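You operate a simulated robot arm through the tools that you are given. There is no shell and no other tool. Be economical: measure what you need, move in short steps, check, and stop when the job is done.

You run a simulated two-armed robot. Do the job below in one go: nothing can be reset, and whatever is moved stays where it is left.

Task
Soap the green brush and scrub the cream tray clean, holding it still.
Fine: brush back, tray left on the rack to drain. Set down upright: green scrubbing brush. What is to be rubbed or washed off counts as gone when no trace of it is left.

Only the result counts: the job must be done as asked and must still hold three seconds after the hand-in. Knocking over, shifting, dropping, spilling or breaking anything else fails it.

Robot
Two 7-joint arms with two-finger parallel grippers on one trunk, on a base that drives. Base frame: it is fixed to the floor where the robot stands at the start and does not move with it; the origin is under the middle of the robot, x ahead of it, y to its left, z up. Lengths are in mm, angles in rad, forces in N, time in s.
The left shoulder is at the start at [70, 134, 1201], the right one opposite. With the tool pointing down near the work surface each hand reaches from about 180 to 640 mm from the robot's upright axis, wherever it stands, measured 20 degrees to its own side. Places, roughly: bars of the trough rack [600, -1000, 900]; green scrubbing brush (9x4x9 cm) [600, 0, 900]; yellow soap bar [800, 0, 900]. Payload 1.57 kg a hand.
Tool frame (each hand has its own): the origin (TCP) lies between the finger pads and is the grasp point; the fingertips stand 30 mm ahead of it; z points along the fingers, y is the line along which they close. Largest opening 80 mm; finger width 17, thickness 12; the body of the gripper, 40 by 82 mm, starts 80 mm behind the TCP.
Orientation is told as [roll, pitch, yaw] about the base's x, y, z axes, in that order, counted from this pose: with the fingers straight down and closing along the base's y, the tool's x points along the base's -x, its y along +y and its z along -z.

Tools
- The arms move only by the tool drive_tool. It takes "left_rows", "right_rows" or both (then of equal length, played together; a hand with none holds still); each is a list that holds one entry, the list of rows, each a list of 7 numbers: the shift along the tool's x, y, z in units of 50 mm (1.0 is 50 mm), then the turn, a rotation vector about the tool's x, y, z in units of 4 degrees (1.0 is 4 degrees), then the gripper command, from -1 (fully open) to 1 (shut), values between in proportion. In form: [[[tx, ty, tz, rx, ry, rz, claw], ...]]. A call has 1 to 20 rows; each row shifts and turns the commanded pose from where the row before left it, along the tool's axes as they then stand. A call with a number of a shift or a turn outside -1 to 1 is refused whole. Each row takes 0.2 s and may step no farther than 50 mm and 0.15 rad from the row before; otherwise, or with a gripper value out of range, the whole call is refused. A pose out of reach is approached as far as the arm can. The call stops where the force on the tool passes 40 N (or 10 N more than at its start, if that is more) or the arm is blocked; 0.2 s more then pass. The fingers move at their own pace (about 153 mm/s each) and stop on an object; they squeeze with about 24 N. The grip force told is the motor's: it shows also when the fingers shut on nothing. Time passes only in rows, and 0.2 s behind the last, so rows that do not move let the fingers close. The reply holds the time, the measured pose of the TCP, the force on the tool along the base axes, the opening and the grip force, in the units named above and with some noise, with the torque about the TCP (base axes, N m) and any sound that the robot's microphone picked up.
- Cameras (640 x 400 px; columns grow to the right, rows downward): "scene" is now at [137.5, 10.1, 1428.8]; the picture's right is [0.13, -0.99, 0.00], its down [-0.64, -0.09, -0.77] and it looks along [0.76, 0.10, -0.64] (base axes); focal length 282 px, centre (320, 200). "left" rides on the left gripper at [72, 7, -122] in its tool frame; the picture's right is [-0.09, 1.00, 0.00], its down [-0.84, -0.08, -0.54] and it looks along [-0.54, -0.05, 0.84] (tool axes); focal length 238 px, centre (320, 200). "right" rides on the right gripper at [72, -7, -122] in its tool frame; the picture's right is [0.09, 1.00, 0.00], its down [-0.84, 0.08, -0.54] and it looks along [-0.54, 0.05, 0.84] (tool axes); focal length 238 px, centre (320, 200). There is no depth. A picture from a camera that has moved, and an enlarged one, comes with that camera's place and axes in the base frame and with its lens. The place of the scene camera against the robot may be out by one fixed shift of up to 12 mm in any direction.
- grab_frame(camera): a new picture of that camera. No time passes.
- slide_trunk(by): slides the trunk up (or, below 0, down) by that many mm; the arms and the scene camera ride with it, the base frame stays. It gives what a move gives, with no picture.
- roll_base(legs): drives the robot by 1 to 6 legs, each [ahead, left, turn to the left] in mm, mm and rad, along the robot's own axes; the way and the turn of a leg run together, so that a leg with both is an arc; at most 1500 mm and 3.142 rad a leg. The arms and the cameras ride along, it lands a little off, and it stops where it bumps. It gives what a move gives.
- aim_head(pan, tilt): turns the head with the scene camera to pan (to the left, within 1.501 rad either way) and tilt (down, from -0.506 to 1.204), counted from straight ahead of the robot. It gives what a move gives.
- inspect(camera, box): a new picture of the part [left, top, right, bottom] of that camera's present view, enlarged. No time passes.
- job_done(): hands the job in; it is judged then, once.

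Go step by step. Nothing tells you exact positions but the pictures and the camera data: compare them with the known pose of the tool, close in by small moves and look again before you grip or let go. The budget is 120 turns and 88 pictures, counting those below and the enlarged ones. Unless the task says otherwise, let go and move clear before handing in, and close with one line.

The tools are called after "Call:" as a command line: name --argument value ..., lists and objects as JSON in quotes. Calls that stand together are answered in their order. drive_tool: Moves the arms, as the interface text tells. Its arguments: {"type":"object","properties":{"left_rows":{"type":"array","items":{"type":"array","items":{"type":"array","items":{"type":"number"}}}},"right_rows":{"type":"array","items":{"type":"array","items":{"type":"array","items":{"type":"number"}}}}},"required":[]} The other tools are called the same way: slide_trunk (by) slides the trunk up or down; roll_base (legs) drives the base; aim_head (pan, tilt) turns the head that bears the scene camera; grab_frame (camera) takes a picture; inspect (camera, box) takes an enlarged picture of a part of a camera's view; job_done () hands the job in.

At the start:

```text
clock: 0.0
left_position: [407.1, 254.8, 1253.5]
left_ee_rot: [0.0, 0.001, -0.001]
left_wrist_force: [0.1, 0.3, 0.1]
left_wrist_torque: [0.0, 0.0, -0.01]
left_grip_width: 80.1
left_finger_force: 0.1
right_position: [434.3, -116.8, 1228.9]
right_ee_rot: [-0.001, 0.0, 0.0]
right_wrist_force: [0.2, 0.6, -0.7]
right_wrist_torque: [-0.01, 0.01, 0.0]
right_grip_width: 80.0
right_finger_force: 0.1
trunk travel left (down, up): [-775.0, 165.0]
robot x, y, heading: [1.7, -0.6, -0.004]
head pan, tilt: [0.134, 0.698]
```

scene: 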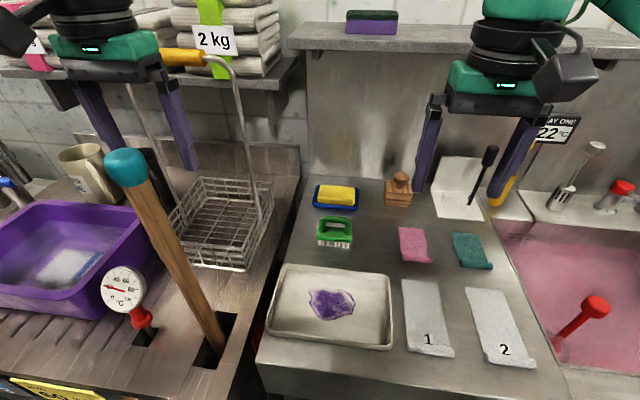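
right: 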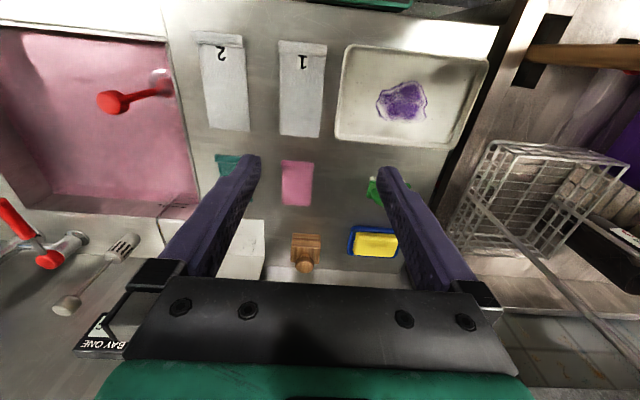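
left: 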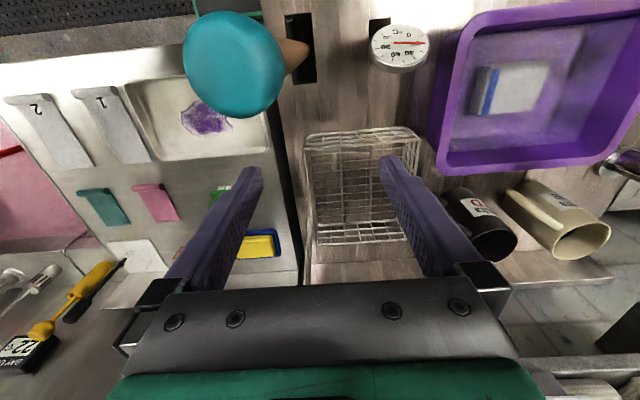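

The tray (stain on it) sits near [440, 30], the brush near [620, 30], the soap dish near [770, 40]. I'll look closer and look to the right for the rack.

Call:
inspect --camera "scene" --box '[240, 160, 420, 370]'

Call:
aim_head --pan -0.9 --tilt 0.6

Call:
grab_frame --camera "scene"

```text
1.90 times, centred on (330, 265) of scene
camera zoom: at [137.5, 10.1, 1428.8], right [0.13, -0.99, 0.0], down [-0.64, -0.09, -0.77], along [0.76, 0.1, -0.64], focal length 538 px, centre (301, 76)
```

zoom: 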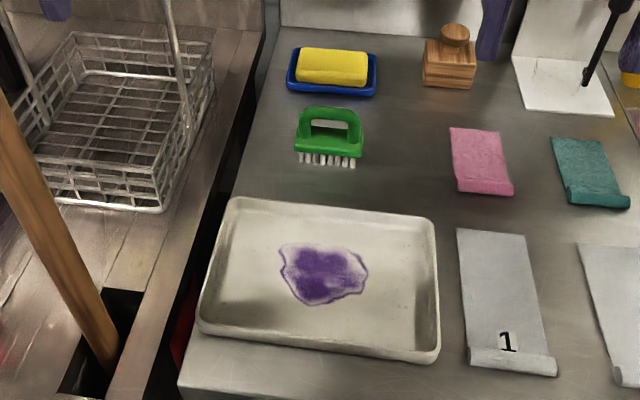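

```text
clock: 1.3
left_position: [406.6, 254.4, 1254.3]
left_ee_rot: [0.0, -0.001, 0.0]
left_wrist_force: [0.9, 1.2, -1.0]
left_wrist_torque: [0.02, -0.01, -0.02]
left_grip_width: 79.8
left_finger_force: 0.1
right_position: [434.4, -116.3, 1228.7]
right_ee_rot: [0.0, 0.001, 0.001]
right_wrist_force: [0.4, 0.7, 0.5]
right_wrist_torque: [0.0, 0.03, 0.05]
right_grip_width: 80.0
right_finger_force: 0.0
trunk travel left (down, up): [-775.0, 165.0]
robot x, y, heading: [0.4, -2.6, 0.003]
head pan, tilt: [-0.901, 0.6]
```

```text
83 pictures are left
camera scene: at [108.2, -70.6, 1437.2], right [-0.78, -0.62, 0.0], down [-0.35, 0.44, -0.82], along [0.51, -0.65, -0.57], focal length 282 px, centre (320, 200)
```

scene: 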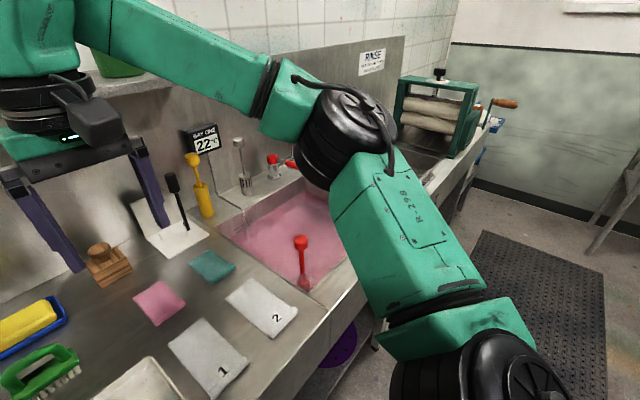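

Call:
inspect --camera "scene" --box '[340, 40, 500, 140]'

Call:
inspect --camera "left" --box '[60, 60, 300, 270]'

Call:
inspect --camera "right" --box '[320, 20, 520, 290]'

```text
4.00 times, centred on (420, 90) of scene
camera zoom: at [108.2, -70.6, 1437.2], right [-0.78, -0.62, 0.0], down [-0.35, 0.44, -0.82], along [0.51, -0.65, -0.57], focal length 1129 px, centre (-80, 640)
```

zoom: 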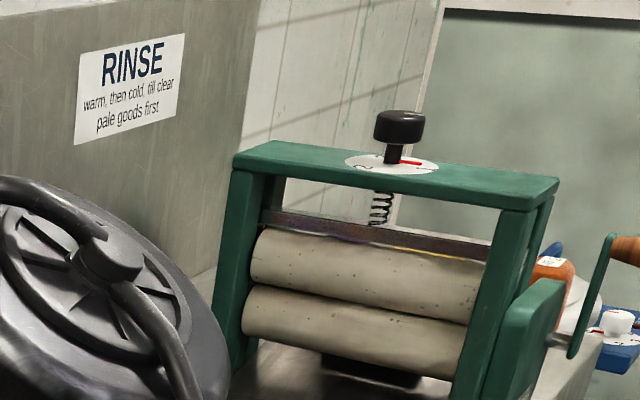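

```text
1.90 times, centred on (180, 165) of left
camera zoom: at [333.7, 261.5, 1377.0], right [0.09, 1.0, 0.0], down [0.84, -0.08, 0.54], along [0.54, -0.05, -0.84], focal length 454 px, centre (587, 267)
```

zoom: 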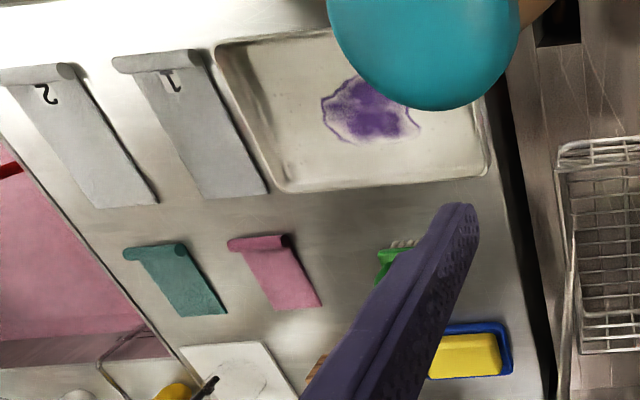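

```text
1.48 times, centred on (420, 155) of right
camera zoom: at [361.7, -123.8, 1352.5], right [-0.09, 1.0, 0.0], down [0.84, 0.08, 0.54], along [0.54, 0.05, -0.84], focal length 353 px, centre (172, 267)
```

zoom: 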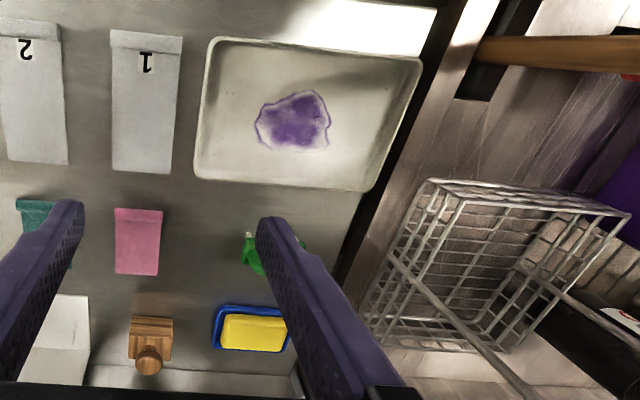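

Call:
aim_head --pan 0.6 --tilt 0.6

Call:
grab_frame --camera "scene"

Call:
aim_head --pan 0.0 --tilt 1.2

Call:
grab_frame --camera "scene"

```text
clock: 2.9
left_position: [406.9, 253.9, 1253.0]
left_ee_rot: [0.003, 0.001, 0.0]
left_wrist_force: [0.6, 0.1, -0.7]
left_wrist_torque: [0.01, -0.01, 0.0]
left_grip_width: 80.2
left_finger_force: 0.1
right_position: [433.3, -116.9, 1228.9]
right_ee_rot: [0.0, 0.002, -0.002]
right_wrist_force: [0.4, -0.3, 0.2]
right_wrist_torque: [0.02, -0.02, -0.02]
right_grip_width: 79.9
right_finger_force: 0.1
trunk travel left (down, up): [-775.0, 165.0]
robot x, y, heading: [-0.5, -5.1, 0.001]
head pan, tilt: [0.6, 0.6]
```

```text
79 pictures are left
camera scene: at [126.2, 48.5, 1437.2], right [0.56, -0.83, 0.0], down [-0.47, -0.32, -0.82], along [0.68, 0.47, -0.57], focal length 282 px, centre (320, 200)
```

scene: 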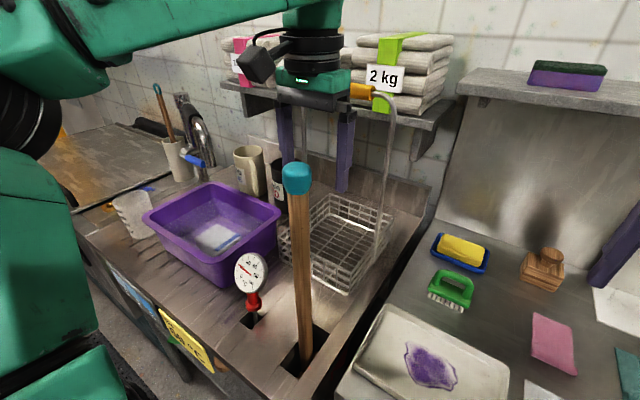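

```text
clock: 3.9
left_position: [407.3, 255.3, 1253.3]
left_ee_rot: [-0.002, 0.0, 0.0]
left_wrist_force: [-0.6, 0.2, -0.2]
left_wrist_torque: [-0.02, 0.0, -0.02]
left_grip_width: 79.9
left_finger_force: 0.0
right_position: [434.2, -117.9, 1229.0]
right_ee_rot: [0.0, -0.001, 0.001]
right_wrist_force: [0.2, 0.5, 0.1]
right_wrist_torque: [0.0, -0.04, 0.02]
right_grip_width: 80.1
right_finger_force: 0.0
trunk travel left (down, up): [-775.0, 165.0]
robot x, y, heading: [-3.7, -0.9, -0.002]
head pan, tilt: [0.0, 1.201]
```

```text
78 pictures are left
camera scene: at [109.2, -1.2, 1392.6], right [0.0, -1.0, 0.0], down [-0.93, 0.0, -0.36], along [0.36, 0.0, -0.93], focal length 282 px, centre (320, 200)
```

scene: 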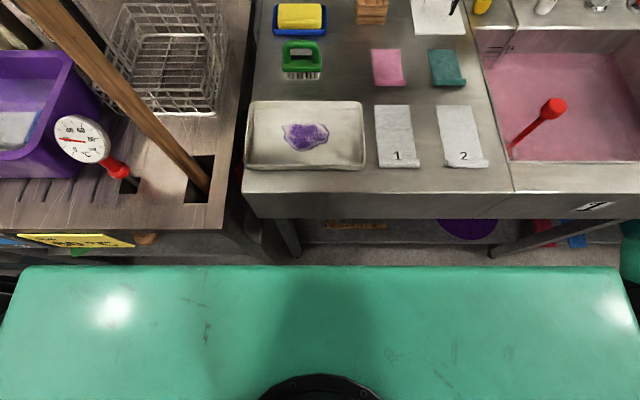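

The left hand is close to the upright wooden bat and the basket handle, so I'll raise it and bring it inward first, then roll a little ahead.

Call:
drive_tool --left_rows '[[[0, 0, -0.8, 0, 0, 0, -1], [0, -0.7, -0.2, 0, 0, 0, -1], [0, -0.7, 0, 0, 0, 0, -1], [0, -0.7, 0, 0, 0, 0, -1], [0, -0.7, 0, 0, 0, 0, -1]]]'

Call:
roll_base --legs '[[110, 0, 0]]'

Call:
aim_head --pan 0.0 --tilt 0.8

Call:
grab_frame --camera "scene"

Call:
grab_frame --camera "right"

```text
clock: 5.1
left_position: [400.4, 120.2, 1295.6]
left_ee_rot: [0.002, -0.002, 0.002]
left_wrist_force: [0.4, -0.1, 0.5]
left_wrist_torque: [-0.01, 0.0, 0.03]
left_grip_width: 80.2
left_finger_force: 0.0
left hand out of reach, approached as far as the arm can: row 5
right_position: [433.7, -118.5, 1229.2]
right_ee_rot: [0.0, 0.001, 0.0]
right_wrist_force: [-0.4, 0.4, 0.2]
right_wrist_torque: [0.02, -0.05, -0.01]
right_grip_width: 80.1
right_finger_force: 0.0
trunk travel left (down, up): [-775.0, 165.0]
robot x, y, heading: [1.5, -2.5, 0.002]
head pan, tilt: [0.0, 1.201]
```

```text
clock: 6.1
left_position: [443.7, 128.2, 1295.5]
left_ee_rot: [-0.003, 0.0, 0.02]
left_wrist_force: [0.6, 0.0, -0.4]
left_wrist_torque: [-0.03, 0.05, 0.01]
left_grip_width: 79.8
left_finger_force: 0.1
right_position: [482.2, -111.2, 1229.3]
right_ee_rot: [0.001, -0.001, 0.021]
right_wrist_force: [0.8, -0.4, -0.3]
right_wrist_torque: [-0.04, 0.01, 0.0]
right_grip_width: 80.2
right_finger_force: 0.1
trunk travel left (down, up): [-775.0, 165.0]
robot x, y, heading: [42.6, -3.6, 0.018]
head pan, tilt: [0.0, 1.201]
stopped in leg 1: the robot was blocked; the commanded pose is now the measured one
```

```text
clock: 7.0
left_position: [443.6, 124.0, 1295.9]
left_ee_rot: [-0.001, -0.002, 0.02]
left_wrist_force: [0.0, 0.0, 0.3]
left_wrist_torque: [-0.01, -0.01, 0.02]
left_grip_width: 79.9
left_finger_force: 0.1
right_position: [481.7, -113.4, 1229.3]
right_ee_rot: [0.001, 0.0, 0.022]
right_wrist_force: [-0.1, -0.2, -0.5]
right_wrist_torque: [-0.01, 0.0, -0.02]
right_grip_width: 79.9
right_finger_force: 0.0
trunk travel left (down, up): [-775.0, 165.0]
robot x, y, heading: [45.3, -5.6, 0.018]
head pan, tilt: [0.0, 0.799]
```

```text
77 pictures are left
camera scene: at [179.8, -3.7, 1420.2], right [0.02, -1.0, 0.0], down [-0.72, -0.02, -0.7], along [0.7, 0.02, -0.72], focal length 282 px, centre (320, 200)
```

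scene: 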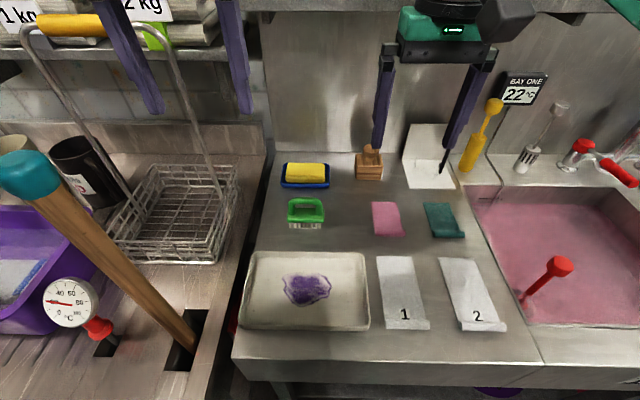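

```text
76 pictures are left
camera right: at [410.2, -121.2, 1352.5], right [-0.11, 0.99, 0.0], down [0.83, 0.09, 0.54], along [0.54, 0.06, -0.84], focal length 238 px, centre (320, 200)
```

right: 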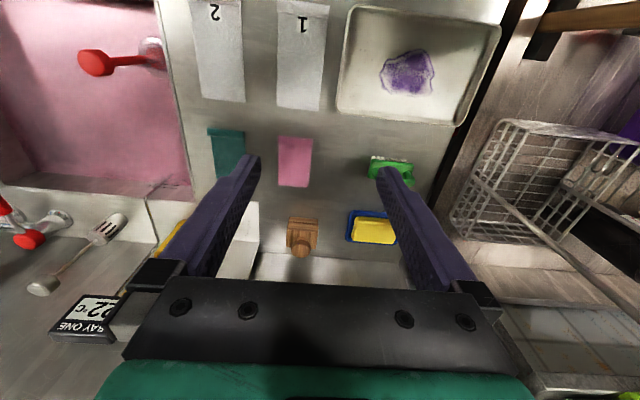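

The base is blocked by the wooden bench that sticks out on the left. I'll back off, shift right past it, and try to get closer to the steel counter, to use the left hand for the brush.

Call:
roll_base --legs '[[-45, 0, -0.018], [0, -160, 0], [130, 0, 0]]'

Call:
grab_frame --camera "scene"

Call:
grab_frame --camera "left"

```text
clock: 9.8
left_position: [528.6, -44.0, 1297.4]
left_ee_rot: [-0.002, -0.005, 0.001]
left_wrist_force: [-0.6, -0.2, -0.5]
left_wrist_torque: [0.02, 0.0, -0.02]
left_grip_width: 79.8
left_finger_force: 0.1
right_position: [563.3, -282.7, 1230.8]
right_ee_rot: [0.002, -0.003, 0.001]
right_wrist_force: [-0.5, 0.0, 0.3]
right_wrist_torque: [-0.01, -0.02, 0.01]
right_grip_width: 80.1
right_finger_force: 0.1
trunk travel left (down, up): [-775.0, 165.0]
robot x, y, heading: [132.7, -163.5, -0.003]
head pan, tilt: [0.0, 0.799]
```

```text
75 pictures are left
camera scene: at [262.5, -166.9, 1420.6], right [0.0, -1.0, 0.0], down [-0.72, 0.0, -0.7], along [0.7, 0.0, -0.72], focal length 282 px, centre (320, 200)
```

scene: 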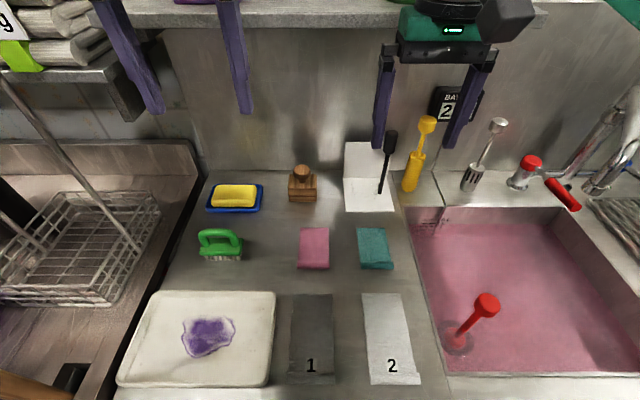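

```text
74 pictures are left
camera left: at [454.8, -36.8, 1420.6], right [0.09, 1.0, 0.0], down [0.83, -0.08, 0.55], along [0.54, -0.05, -0.84], focal length 238 px, centre (320, 200)
```

left: 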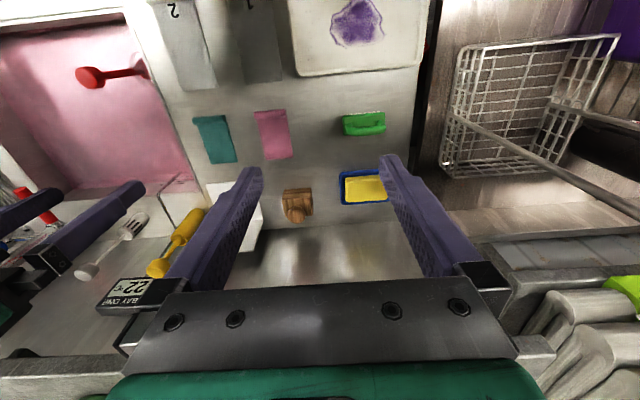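

The base isn't blocked here. I'll roll another 30 mm ahead, then turn the left tool by −90° while lowering it, to view the brush.

Call:
roll_base --legs '[[30, 0, 0]]'

Call:
drive_tool --left_rows '[[[0, 0, 0.12, 0, 0, 1, -1], [0, 0, 0.12, 0, 0, 1, -1], [0, 0, 0.12, 0, 0, 1, -1], [0, 0, 0.12, 0, 0, 1, -1], [0, 0, 0.12, 0, 0, 1, -1], [0, 0, 0.12, 0, 0, 1, -1], [0, 0, 0.12, 0, 0, 1, -1], [0, 0, 0.12, 0, 0, 1, -1], [0, 0, 0.12, 0, 0, 1, -1], [0, 0, 0.12, 0, 0, 1, -1], [0, 0, 0.12, 0, 0, 1, -1], [0, 0, 0.12, 0, 0, 1, -1], [0, 0, 0.12, 0, 0, 1, -1], [0, 0, 0.12, 0, 0, 1, -1], [0, 0, 0.12, 0, 0, 1, -1], [0, 0, 0.12, 0, 0, 1, -1], [0, 0, 0.12, 0, 0, 1, -1], [0, 0, 0.12, 0, 0, 1, -1], [0, 0, 0.12, 0, 0, 1, -1], [0, 0, 0.12, 0, 0, 1, -1]]]'

Call:
drive_tool --left_rows '[[[0, 0, 0, 0, 0, 1, -1], [0, 0, 0, 0, 0, 1, -1], [0, 0, 0, 0, 0, 0.5, -1], [0.8, 0, 0.3, 0, 0, 0, -1], [0.8, 0, 0, 0, 0, 0, -1]]]'

Call:
grab_frame --camera "left"

```text
clock: 10.7
left_position: [549.4, -43.7, 1296.1]
left_ee_rot: [-0.001, -0.002, -0.001]
left_wrist_force: [-0.5, 0.9, -0.1]
left_wrist_torque: [-0.04, 0.03, 0.0]
left_grip_width: 80.0
left_finger_force: 0.0
right_position: [583.3, -282.5, 1231.2]
right_ee_rot: [0.0, -0.004, 0.0]
right_wrist_force: [0.0, 0.3, -0.6]
right_wrist_torque: [0.02, 0.01, 0.0]
right_grip_width: 80.0
right_finger_force: 0.1
trunk travel left (down, up): [-775.0, 165.0]
robot x, y, heading: [148.8, -166.6, -0.003]
head pan, tilt: [0.0, 0.799]
stopped in leg 1: the robot was blocked; the commanded pose is now the measured one
```

```text
clock: 14.9
left_position: [549.9, -44.5, 1176.2]
left_ee_rot: [0.003, -0.002, -1.399]
left_wrist_force: [-0.1, 0.4, -0.7]
left_wrist_torque: [0.01, 0.01, -0.02]
left_grip_width: 80.1
left_finger_force: 0.2
right_position: [583.7, -283.0, 1230.7]
right_ee_rot: [0.001, -0.003, 0.001]
right_wrist_force: [0.2, -0.8, 0.0]
right_wrist_torque: [0.01, -0.03, 0.0]
right_grip_width: 80.3
right_finger_force: 0.0
trunk travel left (down, up): [-775.0, 165.0]
robot x, y, heading: [150.7, -162.9, -0.004]
head pan, tilt: [0.0, 0.799]
```

```text
clock: 16.1
left_position: [549.6, 36.9, 1161.0]
left_ee_rot: [0.004, -0.002, -1.574]
left_wrist_force: [0.6, 0.8, 0.1]
left_wrist_torque: [-0.02, -0.02, 0.02]
left_grip_width: 80.1
left_finger_force: 0.1
right_position: [582.2, -280.4, 1230.6]
right_ee_rot: [0.0, -0.003, 0.001]
right_wrist_force: [0.3, -0.6, -0.4]
right_wrist_torque: [-0.04, -0.03, -0.01]
right_grip_width: 79.8
right_finger_force: 0.0
trunk travel left (down, up): [-775.0, 165.0]
robot x, y, heading: [148.4, -165.4, -0.003]
head pan, tilt: [0.0, 0.799]
```

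```text
73 pictures are left
camera left: at [554.2, 110.5, 1284.7], right [1.0, -0.09, 0.0], down [-0.08, -0.83, 0.54], along [-0.05, -0.54, -0.84], focal length 238 px, centre (320, 200)
```

left: 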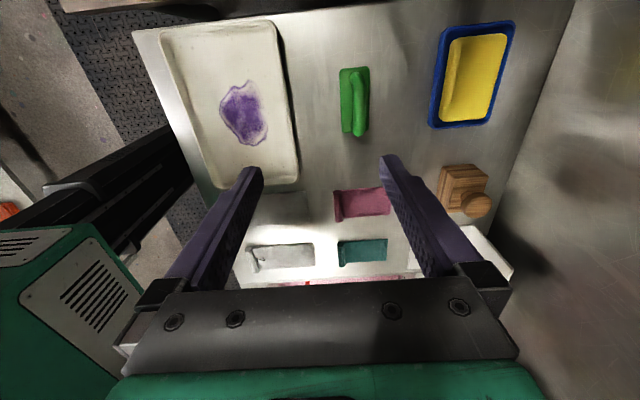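

Call:
drive_tool --left_rows '[[[0.2, 0.82, 0, 0, 0, 0, -1], [0, 0, 0.9, 0, 0, 0, -1], [0, 0, 0.9, 0, 0, 0, -1]]]'

Call:
grab_frame --camera "left"

Call:
inspect --camera "scene" --box '[160, 140, 320, 290]'

```text
clock: 16.9
left_position: [590.1, 46.7, 1071.3]
left_ee_rot: [0.003, -0.002, -1.574]
left_wrist_force: [0.6, -0.1, 0.2]
left_wrist_torque: [-0.03, -0.01, 0.0]
left_grip_width: 79.9
left_finger_force: 0.1
right_position: [582.5, -282.7, 1230.6]
right_ee_rot: [0.001, -0.004, 0.001]
right_wrist_force: [-0.2, -0.1, 0.3]
right_wrist_torque: [-0.01, 0.01, -0.04]
right_grip_width: 80.3
right_finger_force: 0.1
trunk travel left (down, up): [-775.0, 165.0]
robot x, y, heading: [147.7, -161.6, -0.0]
head pan, tilt: [0.0, 0.799]
```

```text
72 pictures are left
camera left: at [595.3, 118.3, 1195.5], right [1.0, -0.09, 0.0], down [-0.08, -0.84, 0.54], along [-0.05, -0.54, -0.84], focal length 238 px, centre (320, 200)
```

left: 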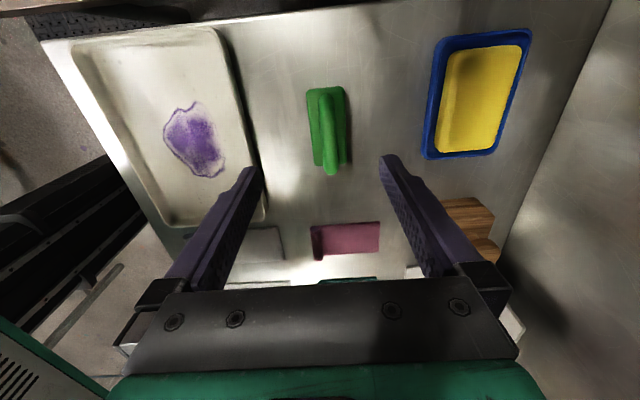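

```text
2.67 times, centred on (240, 215) of scene
camera zoom: at [282.8, -165.4, 1420.4], right [0.0, -1.0, 0.0], down [-0.72, 0.0, -0.7], along [0.7, 0.0, -0.72], focal length 753 px, centre (533, 160)
```

zoom: 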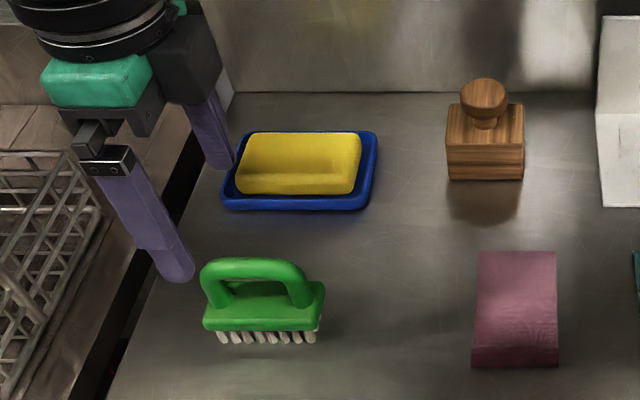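

The brush's handle is about at [596, 51], top near 985. I'll centre on it, descend and close.

Call:
drive_tool --left_rows '[[[0.08, 0.12, 0.4, 0, 0, 0, -1], [0, 0, 0.6, 0, 0, 0, -1], [0, 0, 0.6, 0, 0, 0, -1], [0, 0, 0.3, 0, 0, 0, -1]]]'

Call:
grab_frame --camera "left"

Call:
inspect --camera "scene" --box '[160, 140, 320, 290]'

```text
clock: 17.9
left_position: [598.9, 51.9, 977.1]
left_ee_rot: [0.001, -0.003, -1.57]
left_wrist_force: [0.3, -0.3, -0.3]
left_wrist_torque: [-0.02, 0.0, 0.03]
left_grip_width: 80.2
left_finger_force: 0.1
right_position: [584.5, -280.3, 1228.9]
right_ee_rot: [0.002, 0.0, 0.0]
right_wrist_force: [0.9, -0.1, 0.7]
right_wrist_torque: [-0.02, -0.03, -0.01]
right_grip_width: 80.0
right_finger_force: 0.0
trunk travel left (down, up): [-775.0, 165.0]
robot x, y, heading: [147.8, -162.2, -0.002]
head pan, tilt: [0.0, 0.799]
```

```text
70 pictures are left
camera left: at [603.9, 124.0, 1099.8], right [1.0, -0.09, 0.0], down [-0.08, -0.83, 0.54], along [-0.05, -0.54, -0.84], focal length 238 px, centre (320, 200)
```

left: 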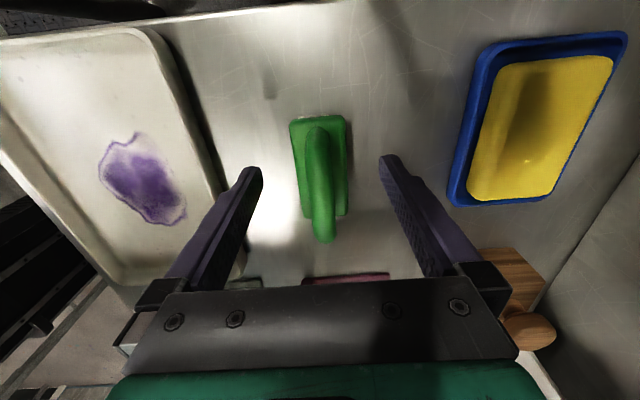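

```text
2.67 times, centred on (240, 215) of scene
camera zoom: at [284.3, -164.3, 1420.0], right [0.0, -1.0, 0.0], down [-0.72, 0.0, -0.7], along [0.7, 0.0, -0.72], focal length 753 px, centre (533, 160)
```

zoom: 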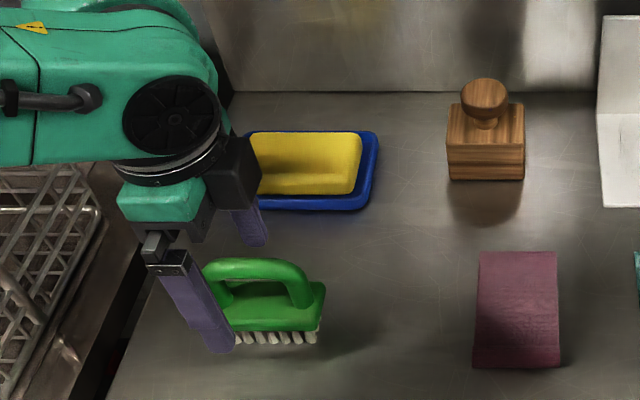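

Call:
drive_tool --left_rows '[[[-0.2, 0, 0.1, 0, 0, 0, -1], [0, 0, 0, 0, 0, 0, 0.3], [0, 0, 0, 0, 0, 0, 1], [0, 0, 0, 0, 0, 0, 1], [0, 0, 0, 0, 0, 0, 1]]]'

Call:
grab_frame --camera "left"

```text
clock: 19.1
left_position: [598.2, 41.4, 971.5]
left_ee_rot: [0.004, 0.0, -1.573]
left_wrist_force: [0.5, 0.8, 0.0]
left_wrist_torque: [0.0, -0.04, -0.01]
left_grip_width: 15.2
left_finger_force: 23.6
right_position: [582.9, -281.3, 1230.6]
right_ee_rot: [0.003, -0.002, 0.001]
right_wrist_force: [0.5, -0.7, -0.3]
right_wrist_torque: [0.0, -0.04, 0.01]
right_grip_width: 80.1
right_finger_force: 0.1
trunk travel left (down, up): [-775.0, 165.0]
robot x, y, heading: [150.8, -164.3, -0.002]
head pan, tilt: [0.0, 0.799]
```

```text
68 pictures are left
camera left: at [602.9, 112.8, 1095.5], right [1.0, -0.09, 0.0], down [-0.08, -0.84, 0.54], along [-0.05, -0.54, -0.84], focal length 238 px, centre (320, 200)
```

left: 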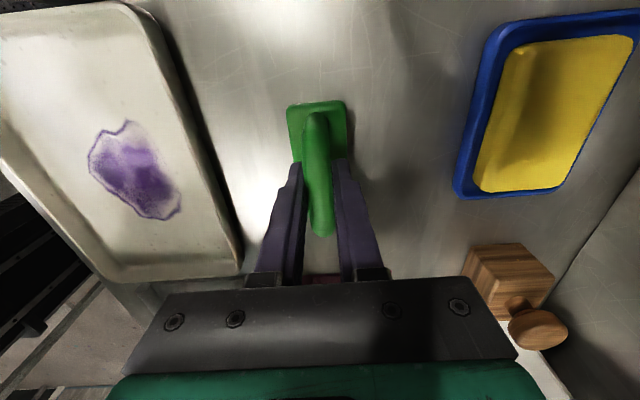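

The brush is gripped (15 mm handle). I'll lift it, carry it over the soap and look.

Call:
drive_tool --left_rows '[[[0, 0, -0.6, 0, 0, 0, 1], [0, 0, -0.6, 0, 0, 0, 1], [0.06, 0.7, 0, 0, 0, 0, 1], [0.06, 0.8, 0, 0, 0, 0, 1], [0.06, 0.8, 0, 0, 0, 0, 1], [0, 0.7, 0, 0, 0, 0, 1]]]'

Call:
inspect --camera "scene" --box '[160, 100, 320, 250]'

Call:
grab_frame --camera "left"

```text
clock: 20.5
left_position: [709.2, 59.5, 1035.5]
left_ee_rot: [0.003, -0.003, -1.573]
left_wrist_force: [-0.5, -0.4, -0.4]
left_wrist_torque: [0.02, 0.01, 0.01]
left_grip_width: 15.2
left_finger_force: 24.2
left hand out of reach, approached as far as the arm can: row 5, 6
right_position: [581.6, -282.0, 1230.3]
right_ee_rot: [-0.001, -0.004, 0.002]
right_wrist_force: [-0.5, -0.8, 0.5]
right_wrist_torque: [-0.01, -0.02, -0.01]
right_grip_width: 80.2
right_finger_force: 0.0
trunk travel left (down, up): [-775.0, 165.0]
robot x, y, heading: [146.1, -167.2, -0.0]
head pan, tilt: [0.0, 0.799]
```

```text
2.67 times, centred on (240, 175) of scene
camera zoom: at [282.6, -165.0, 1420.4], right [0.0, -1.0, 0.0], down [-0.72, 0.0, -0.7], along [0.7, 0.0, -0.72], focal length 753 px, centre (533, 267)
```

zoom: 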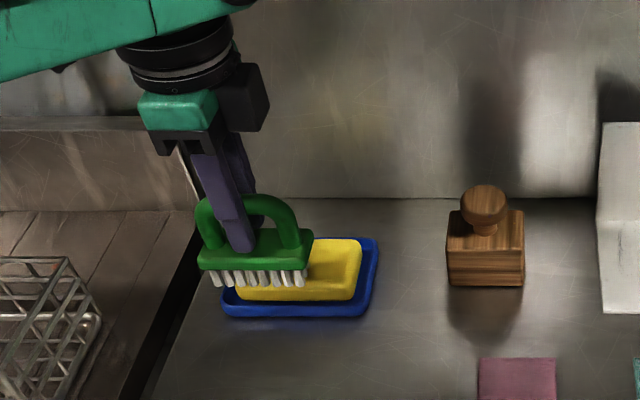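

```text
66 pictures are left
camera left: at [714.5, 131.0, 1158.9], right [1.0, -0.09, 0.0], down [-0.08, -0.84, 0.54], along [-0.05, -0.54, -0.84], focal length 238 px, centre (320, 200)
```

left: 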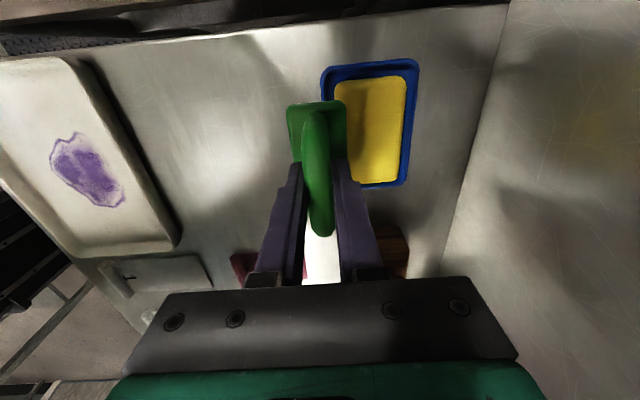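

Reach falls about 40 mm short; turning the base right brings the left shoulder forward. I'll retract and raise the brush first, then turn.

Call:
drive_tool --left_rows '[[[0, 0, -0.8, 0, 0, 0, 1], [0, -0.8, -0.6, 0, 0, 0, 1], [0, -0.8, -0.6, 0, 0, 0, 1], [0, -0.8, 0, 0, 0, 0, 1], [0, -0.8, 0, 0, 0, 0, 1]]]'

Call:
roll_base --legs '[[-40, 0, 0], [0, 0, -0.5], [35, 20, 0]]'

Call:
grab_frame --camera "scene"

```text
clock: 21.7
left_position: [536.2, 57.2, 1142.8]
left_ee_rot: [0.021, -0.001, -1.569]
left_wrist_force: [-0.2, 0.3, -0.7]
left_wrist_torque: [0.0, -0.07, -0.01]
left_grip_width: 15.0
left_finger_force: 23.6
right_position: [568.0, -284.3, 1238.2]
right_ee_rot: [0.003, -0.015, 0.0]
right_wrist_force: [-0.5, -0.8, -0.1]
right_wrist_torque: [0.05, -0.05, -0.01]
right_grip_width: 79.8
right_finger_force: 0.1
trunk travel left (down, up): [-775.0, 165.0]
robot x, y, heading: [142.8, -164.1, 0.006]
head pan, tilt: [0.0, 0.799]
```

```text
clock: 24.3
left_position: [541.5, -118.9, 1133.2]
left_ee_rot: [0.004, 0.0, -2.011]
left_wrist_force: [-0.3, 0.7, -0.5]
left_wrist_torque: [-0.01, -0.02, 0.04]
left_grip_width: 14.9
left_finger_force: 23.9
right_position: [427.9, -441.9, 1229.7]
right_ee_rot: [0.002, -0.003, -0.439]
right_wrist_force: [0.5, 0.5, -0.1]
right_wrist_torque: [0.03, -0.01, 0.02]
right_grip_width: 80.2
right_finger_force: 0.1
trunk travel left (down, up): [-775.0, 165.0]
robot x, y, heading: [85.5, -147.8, -0.438]
head pan, tilt: [0.0, 0.799]
stopped in leg 3: the robot was blocked; the commanded pose is now the measured one
```

```text
65 pictures are left
camera scene: at [206.6, -208.1, 1420.3], right [-0.43, -0.9, 0.0], down [-0.65, 0.31, -0.7], along [0.63, -0.3, -0.72], focal length 282 px, centre (320, 200)
```

scene: 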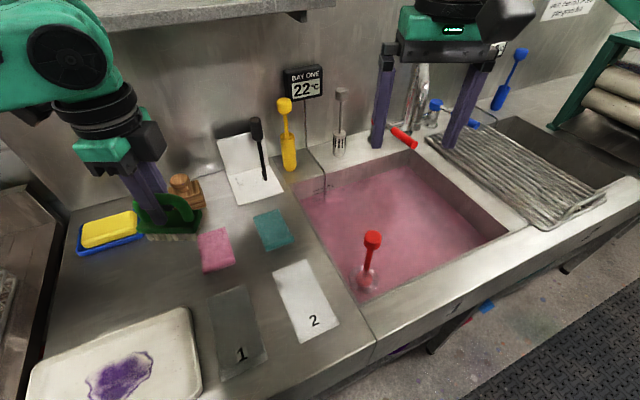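

Turning made things worse since the base corner bumps the counter. I'll go back to heading 0 and instead raise the trunk, which extends the horizontal reach (wrist was above the shoulder).

Call:
slide_trunk --by 160

Call:
roll_base --legs '[[-30, -30, 0], [0, 0, 0.438], [95, 0, 0]]'

```text
clock: 26.1
left_position: [542.2, -118.8, 1294.1]
left_ee_rot: [0.005, -0.001, -2.012]
left_wrist_force: [-0.7, 0.7, 0.0]
left_wrist_torque: [-0.02, -0.01, 0.02]
left_grip_width: 15.0
left_finger_force: 24.0
right_position: [426.0, -441.9, 1389.7]
right_ee_rot: [0.002, -0.004, -0.439]
right_wrist_force: [-0.2, -0.2, 0.4]
right_wrist_torque: [0.01, 0.0, -0.05]
right_grip_width: 80.1
right_finger_force: 0.1
trunk travel left (down, up): [-935.0, 5.0]
robot x, y, heading: [85.8, -147.9, -0.445]
head pan, tilt: [0.0, 0.799]
```

```text
clock: 29.0
left_position: [533.7, 56.3, 1296.9]
left_ee_rot: [0.01, -0.001, -1.575]
left_wrist_force: [0.2, 0.0, -0.2]
left_wrist_torque: [0.01, -0.08, 0.02]
left_grip_width: 15.3
left_finger_force: 24.0
right_position: [564.1, -282.9, 1394.6]
right_ee_rot: [0.002, -0.011, -0.003]
right_wrist_force: [-0.4, -0.5, 0.6]
right_wrist_torque: [-0.02, -0.04, 0.01]
right_grip_width: 79.9
right_finger_force: 0.0
trunk travel left (down, up): [-935.0, 5.0]
robot x, y, heading: [140.0, -166.0, -0.007]
head pan, tilt: [0.0, 0.799]
```

Call:
drive_tool --left_rows '[[[0, 0, 0.9, 0, 0, 0, 1], [0, 0, 0.9, 0, 0, 0, 1], [0, 0, 0.9, 0, 0, 0, 1], [0, 0, 0.9, 0, 0, 0, 1], [0, 0.5, 0.9, 0, 0, 0, 1], [0, 0.8, 0.7, 0, 0, 0, 1], [0, 0.8, 0, 0, 0, 0, 1], [0, 0.8, 0, 0, 0, 0, 1], [0, 0.7, 0, 0, 0, 0, 1], [0, 0.6, 0, 0, 0, 0, 1]]]'

Call:
grab_frame --camera "left"

Call:
grab_frame --camera "scene"

```text
refused: row 5 steps farther than a row can; nothing moved
```

```text
64 pictures are left
camera left: at [536.8, 129.0, 1421.1], right [1.0, -0.1, 0.01], down [-0.09, -0.84, 0.54], along [-0.04, -0.54, -0.84], focal length 238 px, centre (320, 200)
```

left: 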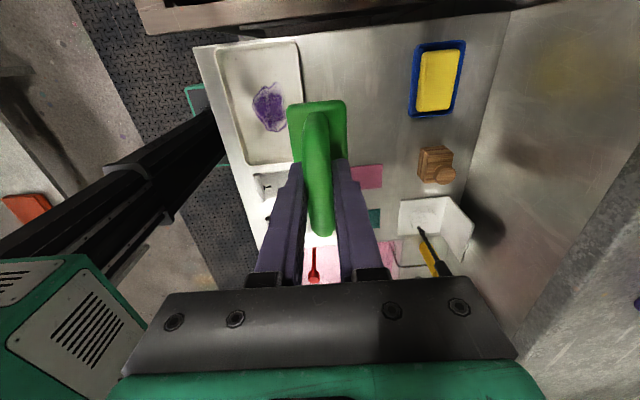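

```text
63 pictures are left
camera scene: at [263.7, -166.8, 1581.3], right [0.0, -1.0, 0.0], down [-0.71, 0.0, -0.7], along [0.7, 0.0, -0.71], focal length 282 px, centre (320, 200)
```

scene: 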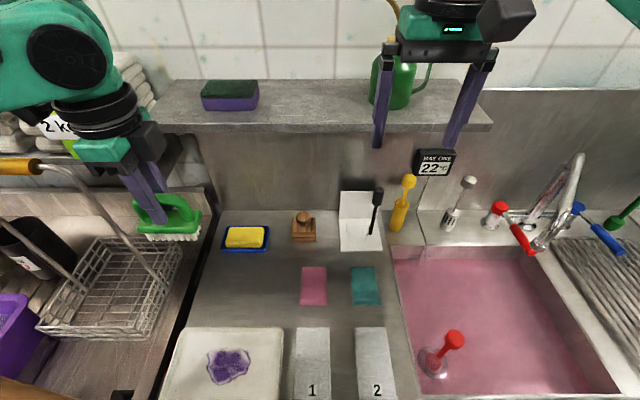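

Call:
drive_tool --left_rows '[[[0, 0, 0.9, 0, 0, 0, 1], [0, 0, 0.9, 0, 0, 0, 1], [0, 0, 0.9, 0, 0, 0, 1], [0, 0, 0.9, 0, 0, 0, 1], [0, 0.4, 0.9, 0, 0, 0, 1], [0, 0.7, 0.7, 0, 0, 0, 1], [0, 0.8, 0, 0, 0, 0, 1], [0, 0.8, 0, 0, 0, 0, 1], [0, 0.8, 0, 0, 0, 0, 1], [0, 0.6, 0, 0, 0, 0, 1]]]'

Call:
grab_frame --camera "left"

Call:
inspect --camera "scene" --box '[140, 140, 320, 290]'

```text
clock: 31.2
left_position: [659.2, 75.5, 1065.5]
left_ee_rot: [-0.025, 0.001, -1.581]
left_wrist_force: [-0.5, 0.5, -0.2]
left_wrist_torque: [-0.02, -0.03, -0.02]
left_grip_width: 15.3
left_finger_force: 24.0
left hand out of reach, approached as far as the arm can: row 8, 9, 10
right_position: [571.1, -286.2, 1390.3]
right_ee_rot: [0.004, -0.005, -0.005]
right_wrist_force: [-0.4, 0.2, -0.6]
right_wrist_torque: [0.01, -0.01, 0.05]
right_grip_width: 79.9
right_finger_force: 0.1
trunk travel left (down, up): [-935.0, 5.0]
robot x, y, heading: [138.4, -164.3, 0.001]
head pan, tilt: [0.0, 0.799]
```

```text
62 pictures are left
camera left: at [668.4, 147.7, 1190.1], right [0.99, -0.1, -0.02], down [-0.07, -0.84, 0.54], along [-0.08, -0.54, -0.84], focal length 238 px, centre (320, 200)
```

left: 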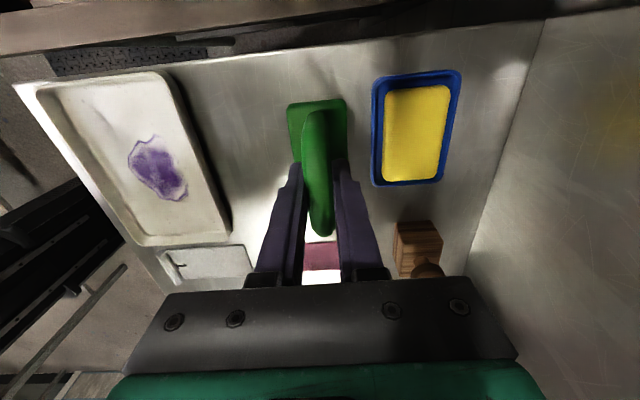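

```text
2.67 times, centred on (230, 215) of scene
camera zoom: at [271.4, -168.6, 1578.8], right [0.0, -1.0, 0.0], down [-0.72, 0.0, -0.7], along [0.7, 0.0, -0.72], focal length 753 px, centre (560, 160)
```

zoom: 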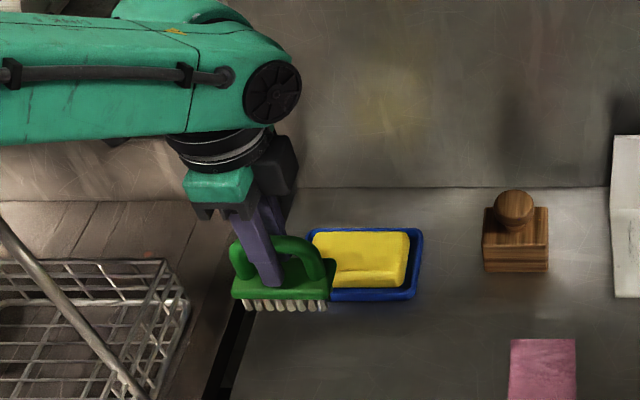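

Higher trunk cut the reach instead. I'll retract and raise the hand, lower the trunk, and then tilt the tool outward a little for the extra reach.

Call:
drive_tool --left_rows '[[[0, -0.9, 0, 0, 0, 0, 1], [0, -0.9, -0.4, 0, 0, 0, 1], [0, 0, -0.95, 0, 0, 0, 1], [0, 0, -0.95, 0, 0, 0, 1], [0, 0, -0.95, 0, 0, 0, 1], [0, 0, -0.95, 0, 0, 0, 1]]]'

```text
clock: 32.6
left_position: [577.1, 78.9, 1288.9]
left_ee_rot: [0.006, -0.001, -1.577]
left_wrist_force: [-1.4, 0.0, -0.5]
left_wrist_torque: [-0.01, 0.02, -0.01]
left_grip_width: 15.2
left_finger_force: 24.1
right_position: [569.7, -284.1, 1392.1]
right_ee_rot: [0.002, -0.006, -0.003]
right_wrist_force: [0.6, -0.8, -0.2]
right_wrist_torque: [0.0, -0.03, -0.02]
right_grip_width: 80.0
right_finger_force: 0.0
trunk travel left (down, up): [-935.0, 5.0]
robot x, y, heading: [139.7, -163.5, -0.002]
head pan, tilt: [0.0, 0.799]
```

Call:
slide_trunk --by -215

Call:
roll_base --legs '[[8, 0, 0]]'

Call:
drive_tool --left_rows '[[[-0.25, 0, 0, -0.9, 0, 0, 1], [-0.25, 0, 0, -0.9, 0, 0, 1], [0, 0, 0, -0.9, 0, 0, 1], [0, 0, 0, -0.8, 0, 0, 1], [0, 0.68, 0.57, 0, 0, 0, 1], [0, 0.78, 0.19, 0, 0, 0, 1], [0, 0.78, 0.19, 0, 0, 0, 1], [0, 0.4, 0.1, 0, 0, 0, 1]]]'

Call:
grab_frame --camera "left"

Call:
inspect --camera "scene" --box '[140, 80, 320, 230]'

```text
clock: 34.9
left_position: [579.7, 76.0, 1074.8]
left_ee_rot: [0.006, 0.0, -1.576]
left_wrist_force: [0.4, 1.5, -0.4]
left_wrist_torque: [-0.02, 0.0, -0.01]
left_grip_width: 15.3
left_finger_force: 24.2
right_position: [572.1, -288.0, 1176.2]
right_ee_rot: [0.005, -0.005, -0.003]
right_wrist_force: [-0.1, 1.1, 0.4]
right_wrist_torque: [-0.02, 0.02, 0.02]
right_grip_width: 80.1
right_finger_force: 0.1
trunk travel left (down, up): [-720.0, 220.0]
robot x, y, heading: [140.9, -166.0, -0.0]
head pan, tilt: [0.0, 0.799]
```

```text
clock: 35.6
left_position: [587.3, 77.5, 1072.9]
left_ee_rot: [0.004, 0.001, -1.575]
left_wrist_force: [-0.8, 0.0, -0.8]
left_wrist_torque: [-0.01, 0.02, 0.03]
left_grip_width: 15.2
left_finger_force: 24.4
right_position: [580.9, -286.6, 1175.1]
right_ee_rot: [0.004, -0.004, -0.003]
right_wrist_force: [0.5, 0.2, -0.1]
right_wrist_torque: [-0.03, -0.03, 0.01]
right_grip_width: 80.1
right_finger_force: 0.0
trunk travel left (down, up): [-720.0, 220.0]
robot x, y, heading: [148.4, -167.0, -0.003]
head pan, tilt: [0.0, 0.799]
```

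```text
clock: 37.4
left_position: [731.6, 55.1, 1052.1]
left_ee_rot: [0.247, -0.003, -1.578]
left_wrist_force: [0.3, -0.4, -0.8]
left_wrist_torque: [-0.01, 0.04, 0.0]
left_grip_width: 15.0
left_finger_force: 23.7
right_position: [582.0, -283.2, 1175.5]
right_ee_rot: [0.001, -0.002, -0.004]
right_wrist_force: [0.5, -0.3, -0.3]
right_wrist_torque: [-0.02, 0.01, 0.02]
right_grip_width: 80.0
right_finger_force: 0.1
trunk travel left (down, up): [-720.0, 220.0]
robot x, y, heading: [150.2, -164.7, -0.009]
head pan, tilt: [0.0, 0.799]
```

```text
60 pictures are left
camera left: at [707.0, 127.6, 1174.0], right [0.97, -0.1, 0.24], down [-0.21, -0.83, 0.51], along [0.15, -0.54, -0.83], focal length 238 px, centre (320, 200)
```

left: 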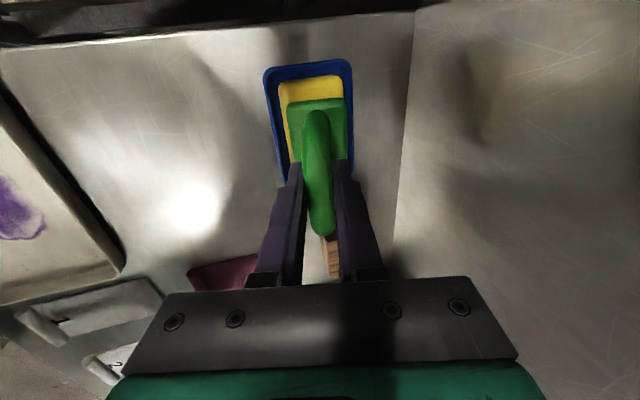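

```text
2.67 times, centred on (230, 155) of scene
camera zoom: at [284.2, -166.2, 1365.1], right [0.0, -1.0, 0.0], down [-0.72, 0.0, -0.7], along [0.7, 0.0, -0.72], focal length 753 px, centre (560, 320)
```

zoom: 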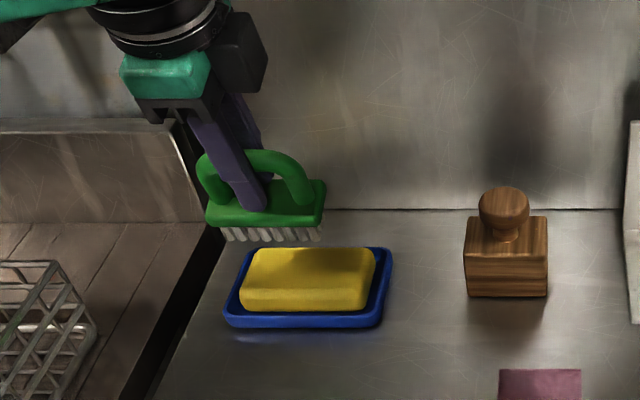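

Bristles are now above the soap (about 45 mm up). I'll descend gently.

Call:
drive_tool --left_rows '[[[-0.14, -0.17, 0.68, 0, 0, 0, 1], [0, -0.024, 0.097, 0, 0, 0, 1], [0, -0.01, 0.04, 0, 0, 0, 1], [0, 0, 0, 0, 0, 0, 1]]]'

Call:
inspect --camera "scene" --box '[180, 140, 300, 240]'

```text
clock: 38.4
left_position: [729.9, 46.7, 1010.9]
left_ee_rot: [0.244, -0.003, -1.576]
left_wrist_force: [0.2, 0.3, -0.7]
left_wrist_torque: [-0.02, -0.04, 0.0]
left_grip_width: 15.4
left_finger_force: 24.1
right_position: [581.8, -284.8, 1175.9]
right_ee_rot: [0.001, -0.004, -0.005]
right_wrist_force: [-0.4, 0.7, -0.4]
right_wrist_torque: [-0.02, 0.0, -0.03]
right_grip_width: 80.0
right_finger_force: 0.0
trunk travel left (down, up): [-720.0, 220.0]
robot x, y, heading: [147.5, -162.7, 0.001]
head pan, tilt: [0.0, 0.799]
```

```text
4.00 times, centred on (240, 190) of scene
camera zoom: at [283.0, -166.5, 1365.3], right [0.0, -1.0, 0.0], down [-0.72, 0.0, -0.7], along [0.7, 0.0, -0.72], focal length 1129 px, centre (640, 240)
```

zoom: 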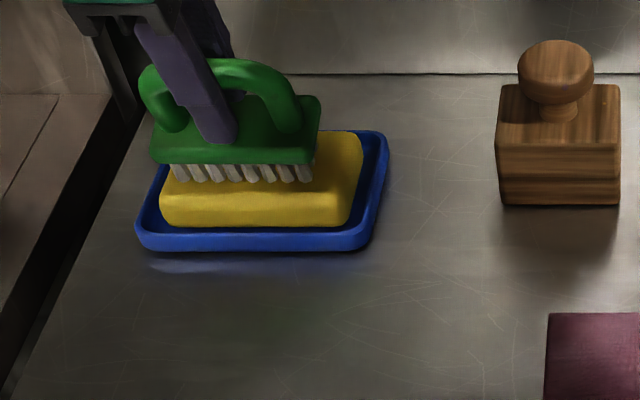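

Call:
drive_tool --left_rows '[[[0, -0.01, 0.04, 0, 0, 0, 1], [0, -0.01, 0.04, 0, 0, 0, 1], [0, -0.01, 0.04, 0, 0, 0, 1], [0, 0, 0, 0, 0, 0, 1]]]'

```text
clock: 39.4
left_position: [729.0, 46.5, 1005.5]
left_ee_rot: [0.245, -0.002, -1.576]
left_wrist_force: [0.6, 0.2, -0.9]
left_wrist_torque: [0.0, 0.01, 0.03]
left_grip_width: 15.3
left_finger_force: 23.8
right_position: [581.0, -284.4, 1175.1]
right_ee_rot: [0.003, -0.003, -0.004]
right_wrist_force: [0.5, -0.5, 0.0]
right_wrist_torque: [-0.01, 0.0, 0.02]
right_grip_width: 79.9
right_finger_force: 0.0
trunk travel left (down, up): [-720.0, 220.0]
robot x, y, heading: [149.2, -164.9, 0.001]
head pan, tilt: [0.0, 0.799]
```

Call:
drive_tool --left_rows '[[[0, -0.01, 0.04, 0, 0, 0, 1], [0, -0.01, 0.04, 0, 0, 0, 1], [0, -0.01, 0.04, 0, 0, 0, 1], [0, -0.01, 0.04, 0, 0, 0, 1], [0, 0, 0, 0, 0, 0, 1]]]'

Call:
inspect --camera "scene" --box '[180, 140, 300, 240]'

```text
clock: 40.6
left_position: [726.0, 46.3, 1002.0]
left_ee_rot: [0.254, -0.002, -1.574]
left_wrist_force: [-0.7, 3.4, 19.9]
left_wrist_torque: [-0.01, -0.02, 0.07]
left_grip_width: 15.2
left_finger_force: 24.0
right_position: [578.0, -283.9, 1177.3]
right_ee_rot: [0.001, -0.009, -0.004]
right_wrist_force: [0.2, -0.3, 0.0]
right_wrist_torque: [0.0, -0.04, 0.04]
right_grip_width: 80.0
right_finger_force: 0.0
trunk travel left (down, up): [-720.0, 220.0]
robot x, y, heading: [151.0, -160.3, -0.006]
head pan, tilt: [0.0, 0.799]
```

```text
4.00 times, centred on (240, 190) of scene
camera zoom: at [277.9, -167.2, 1366.0], right [0.0, -1.0, 0.0], down [-0.71, 0.0, -0.7], along [0.7, 0.0, -0.71], focal length 1129 px, centre (640, 240)
```

zoom: 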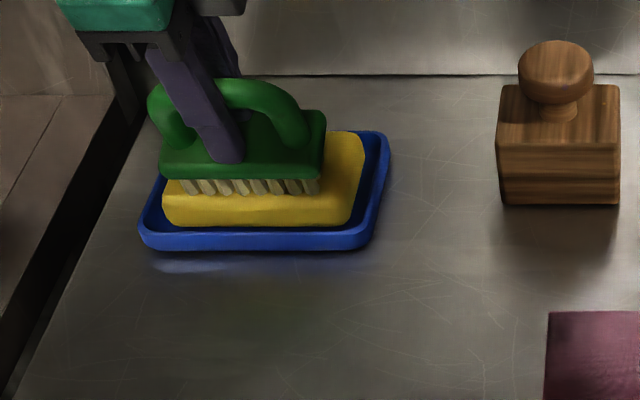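

The bristles press on the soap at about 20 N and already look tinted. I'll ease off slightly and make short rubbing strokes.

Call:
drive_tool --left_rows '[[[0, 0.008, -0.03, 0, 0, 0, 1], [0.12, 0, 0, 0, 0, 0, 1], [-0.12, 0, 0, 0, 0, 0, 1], [-0.12, 0, 0, 0, 0, 0, 1], [0.12, 0, 0, 0, 0, 0, 1], [0.12, 0, 0, 0, 0, 0, 1], [-0.12, 0, 0, 0, 0, 0, 1]]]'

Call:
drive_tool --left_rows '[[[0, 0.2, -0.8, 0, 0, 0, 1], [0, 0, -0.3, 0, 0, 0, 1]]]'

Call:
inspect --camera "scene" --box '[180, 120, 300, 240]'

```text
clock: 42.2
left_position: [726.0, 47.3, 999.9]
left_ee_rot: [0.252, 0.0, -1.574]
left_wrist_force: [-1.4, 3.6, 16.7]
left_wrist_torque: [0.07, -0.07, 0.0]
left_grip_width: 14.8
left_finger_force: 24.1
right_position: [578.4, -283.0, 1178.1]
right_ee_rot: [0.002, -0.007, -0.003]
right_wrist_force: [-0.3, -0.1, 0.9]
right_wrist_torque: [0.0, 0.01, -0.03]
right_grip_width: 79.9
right_finger_force: 0.0
trunk travel left (down, up): [-720.0, 220.0]
robot x, y, heading: [147.9, -162.3, -0.003]
head pan, tilt: [0.0, 0.799]
```

```text
clock: 42.8
left_position: [724.3, 47.3, 1054.4]
left_ee_rot: [0.246, -0.001, -1.576]
left_wrist_force: [0.8, -0.2, -0.8]
left_wrist_torque: [-0.02, -0.02, 0.01]
left_grip_width: 14.7
left_finger_force: 24.0
right_position: [579.3, -283.3, 1176.6]
right_ee_rot: [0.001, -0.005, -0.004]
right_wrist_force: [-0.1, 0.4, 0.7]
right_wrist_torque: [0.0, -0.02, 0.01]
right_grip_width: 80.1
right_finger_force: 0.0
trunk travel left (down, up): [-720.0, 220.0]
robot x, y, heading: [147.4, -164.0, -0.006]
head pan, tilt: [0.0, 0.799]
```

```text
3.33 times, centred on (240, 180) of scene
camera zoom: at [280.8, -166.6, 1365.4], right [0.0, -1.0, 0.0], down [-0.72, 0.0, -0.7], along [0.7, 0.0, -0.72], focal length 941 px, centre (587, 267)
```

zoom: 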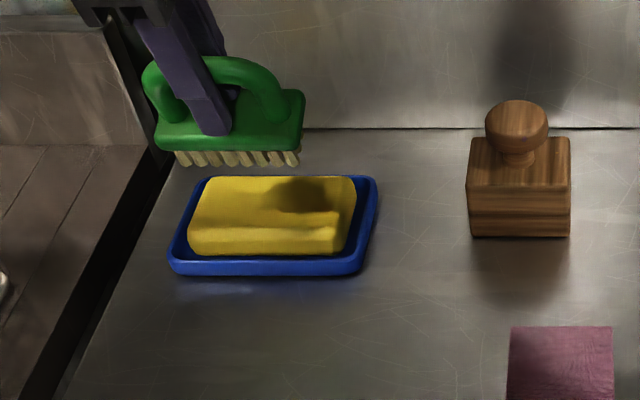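

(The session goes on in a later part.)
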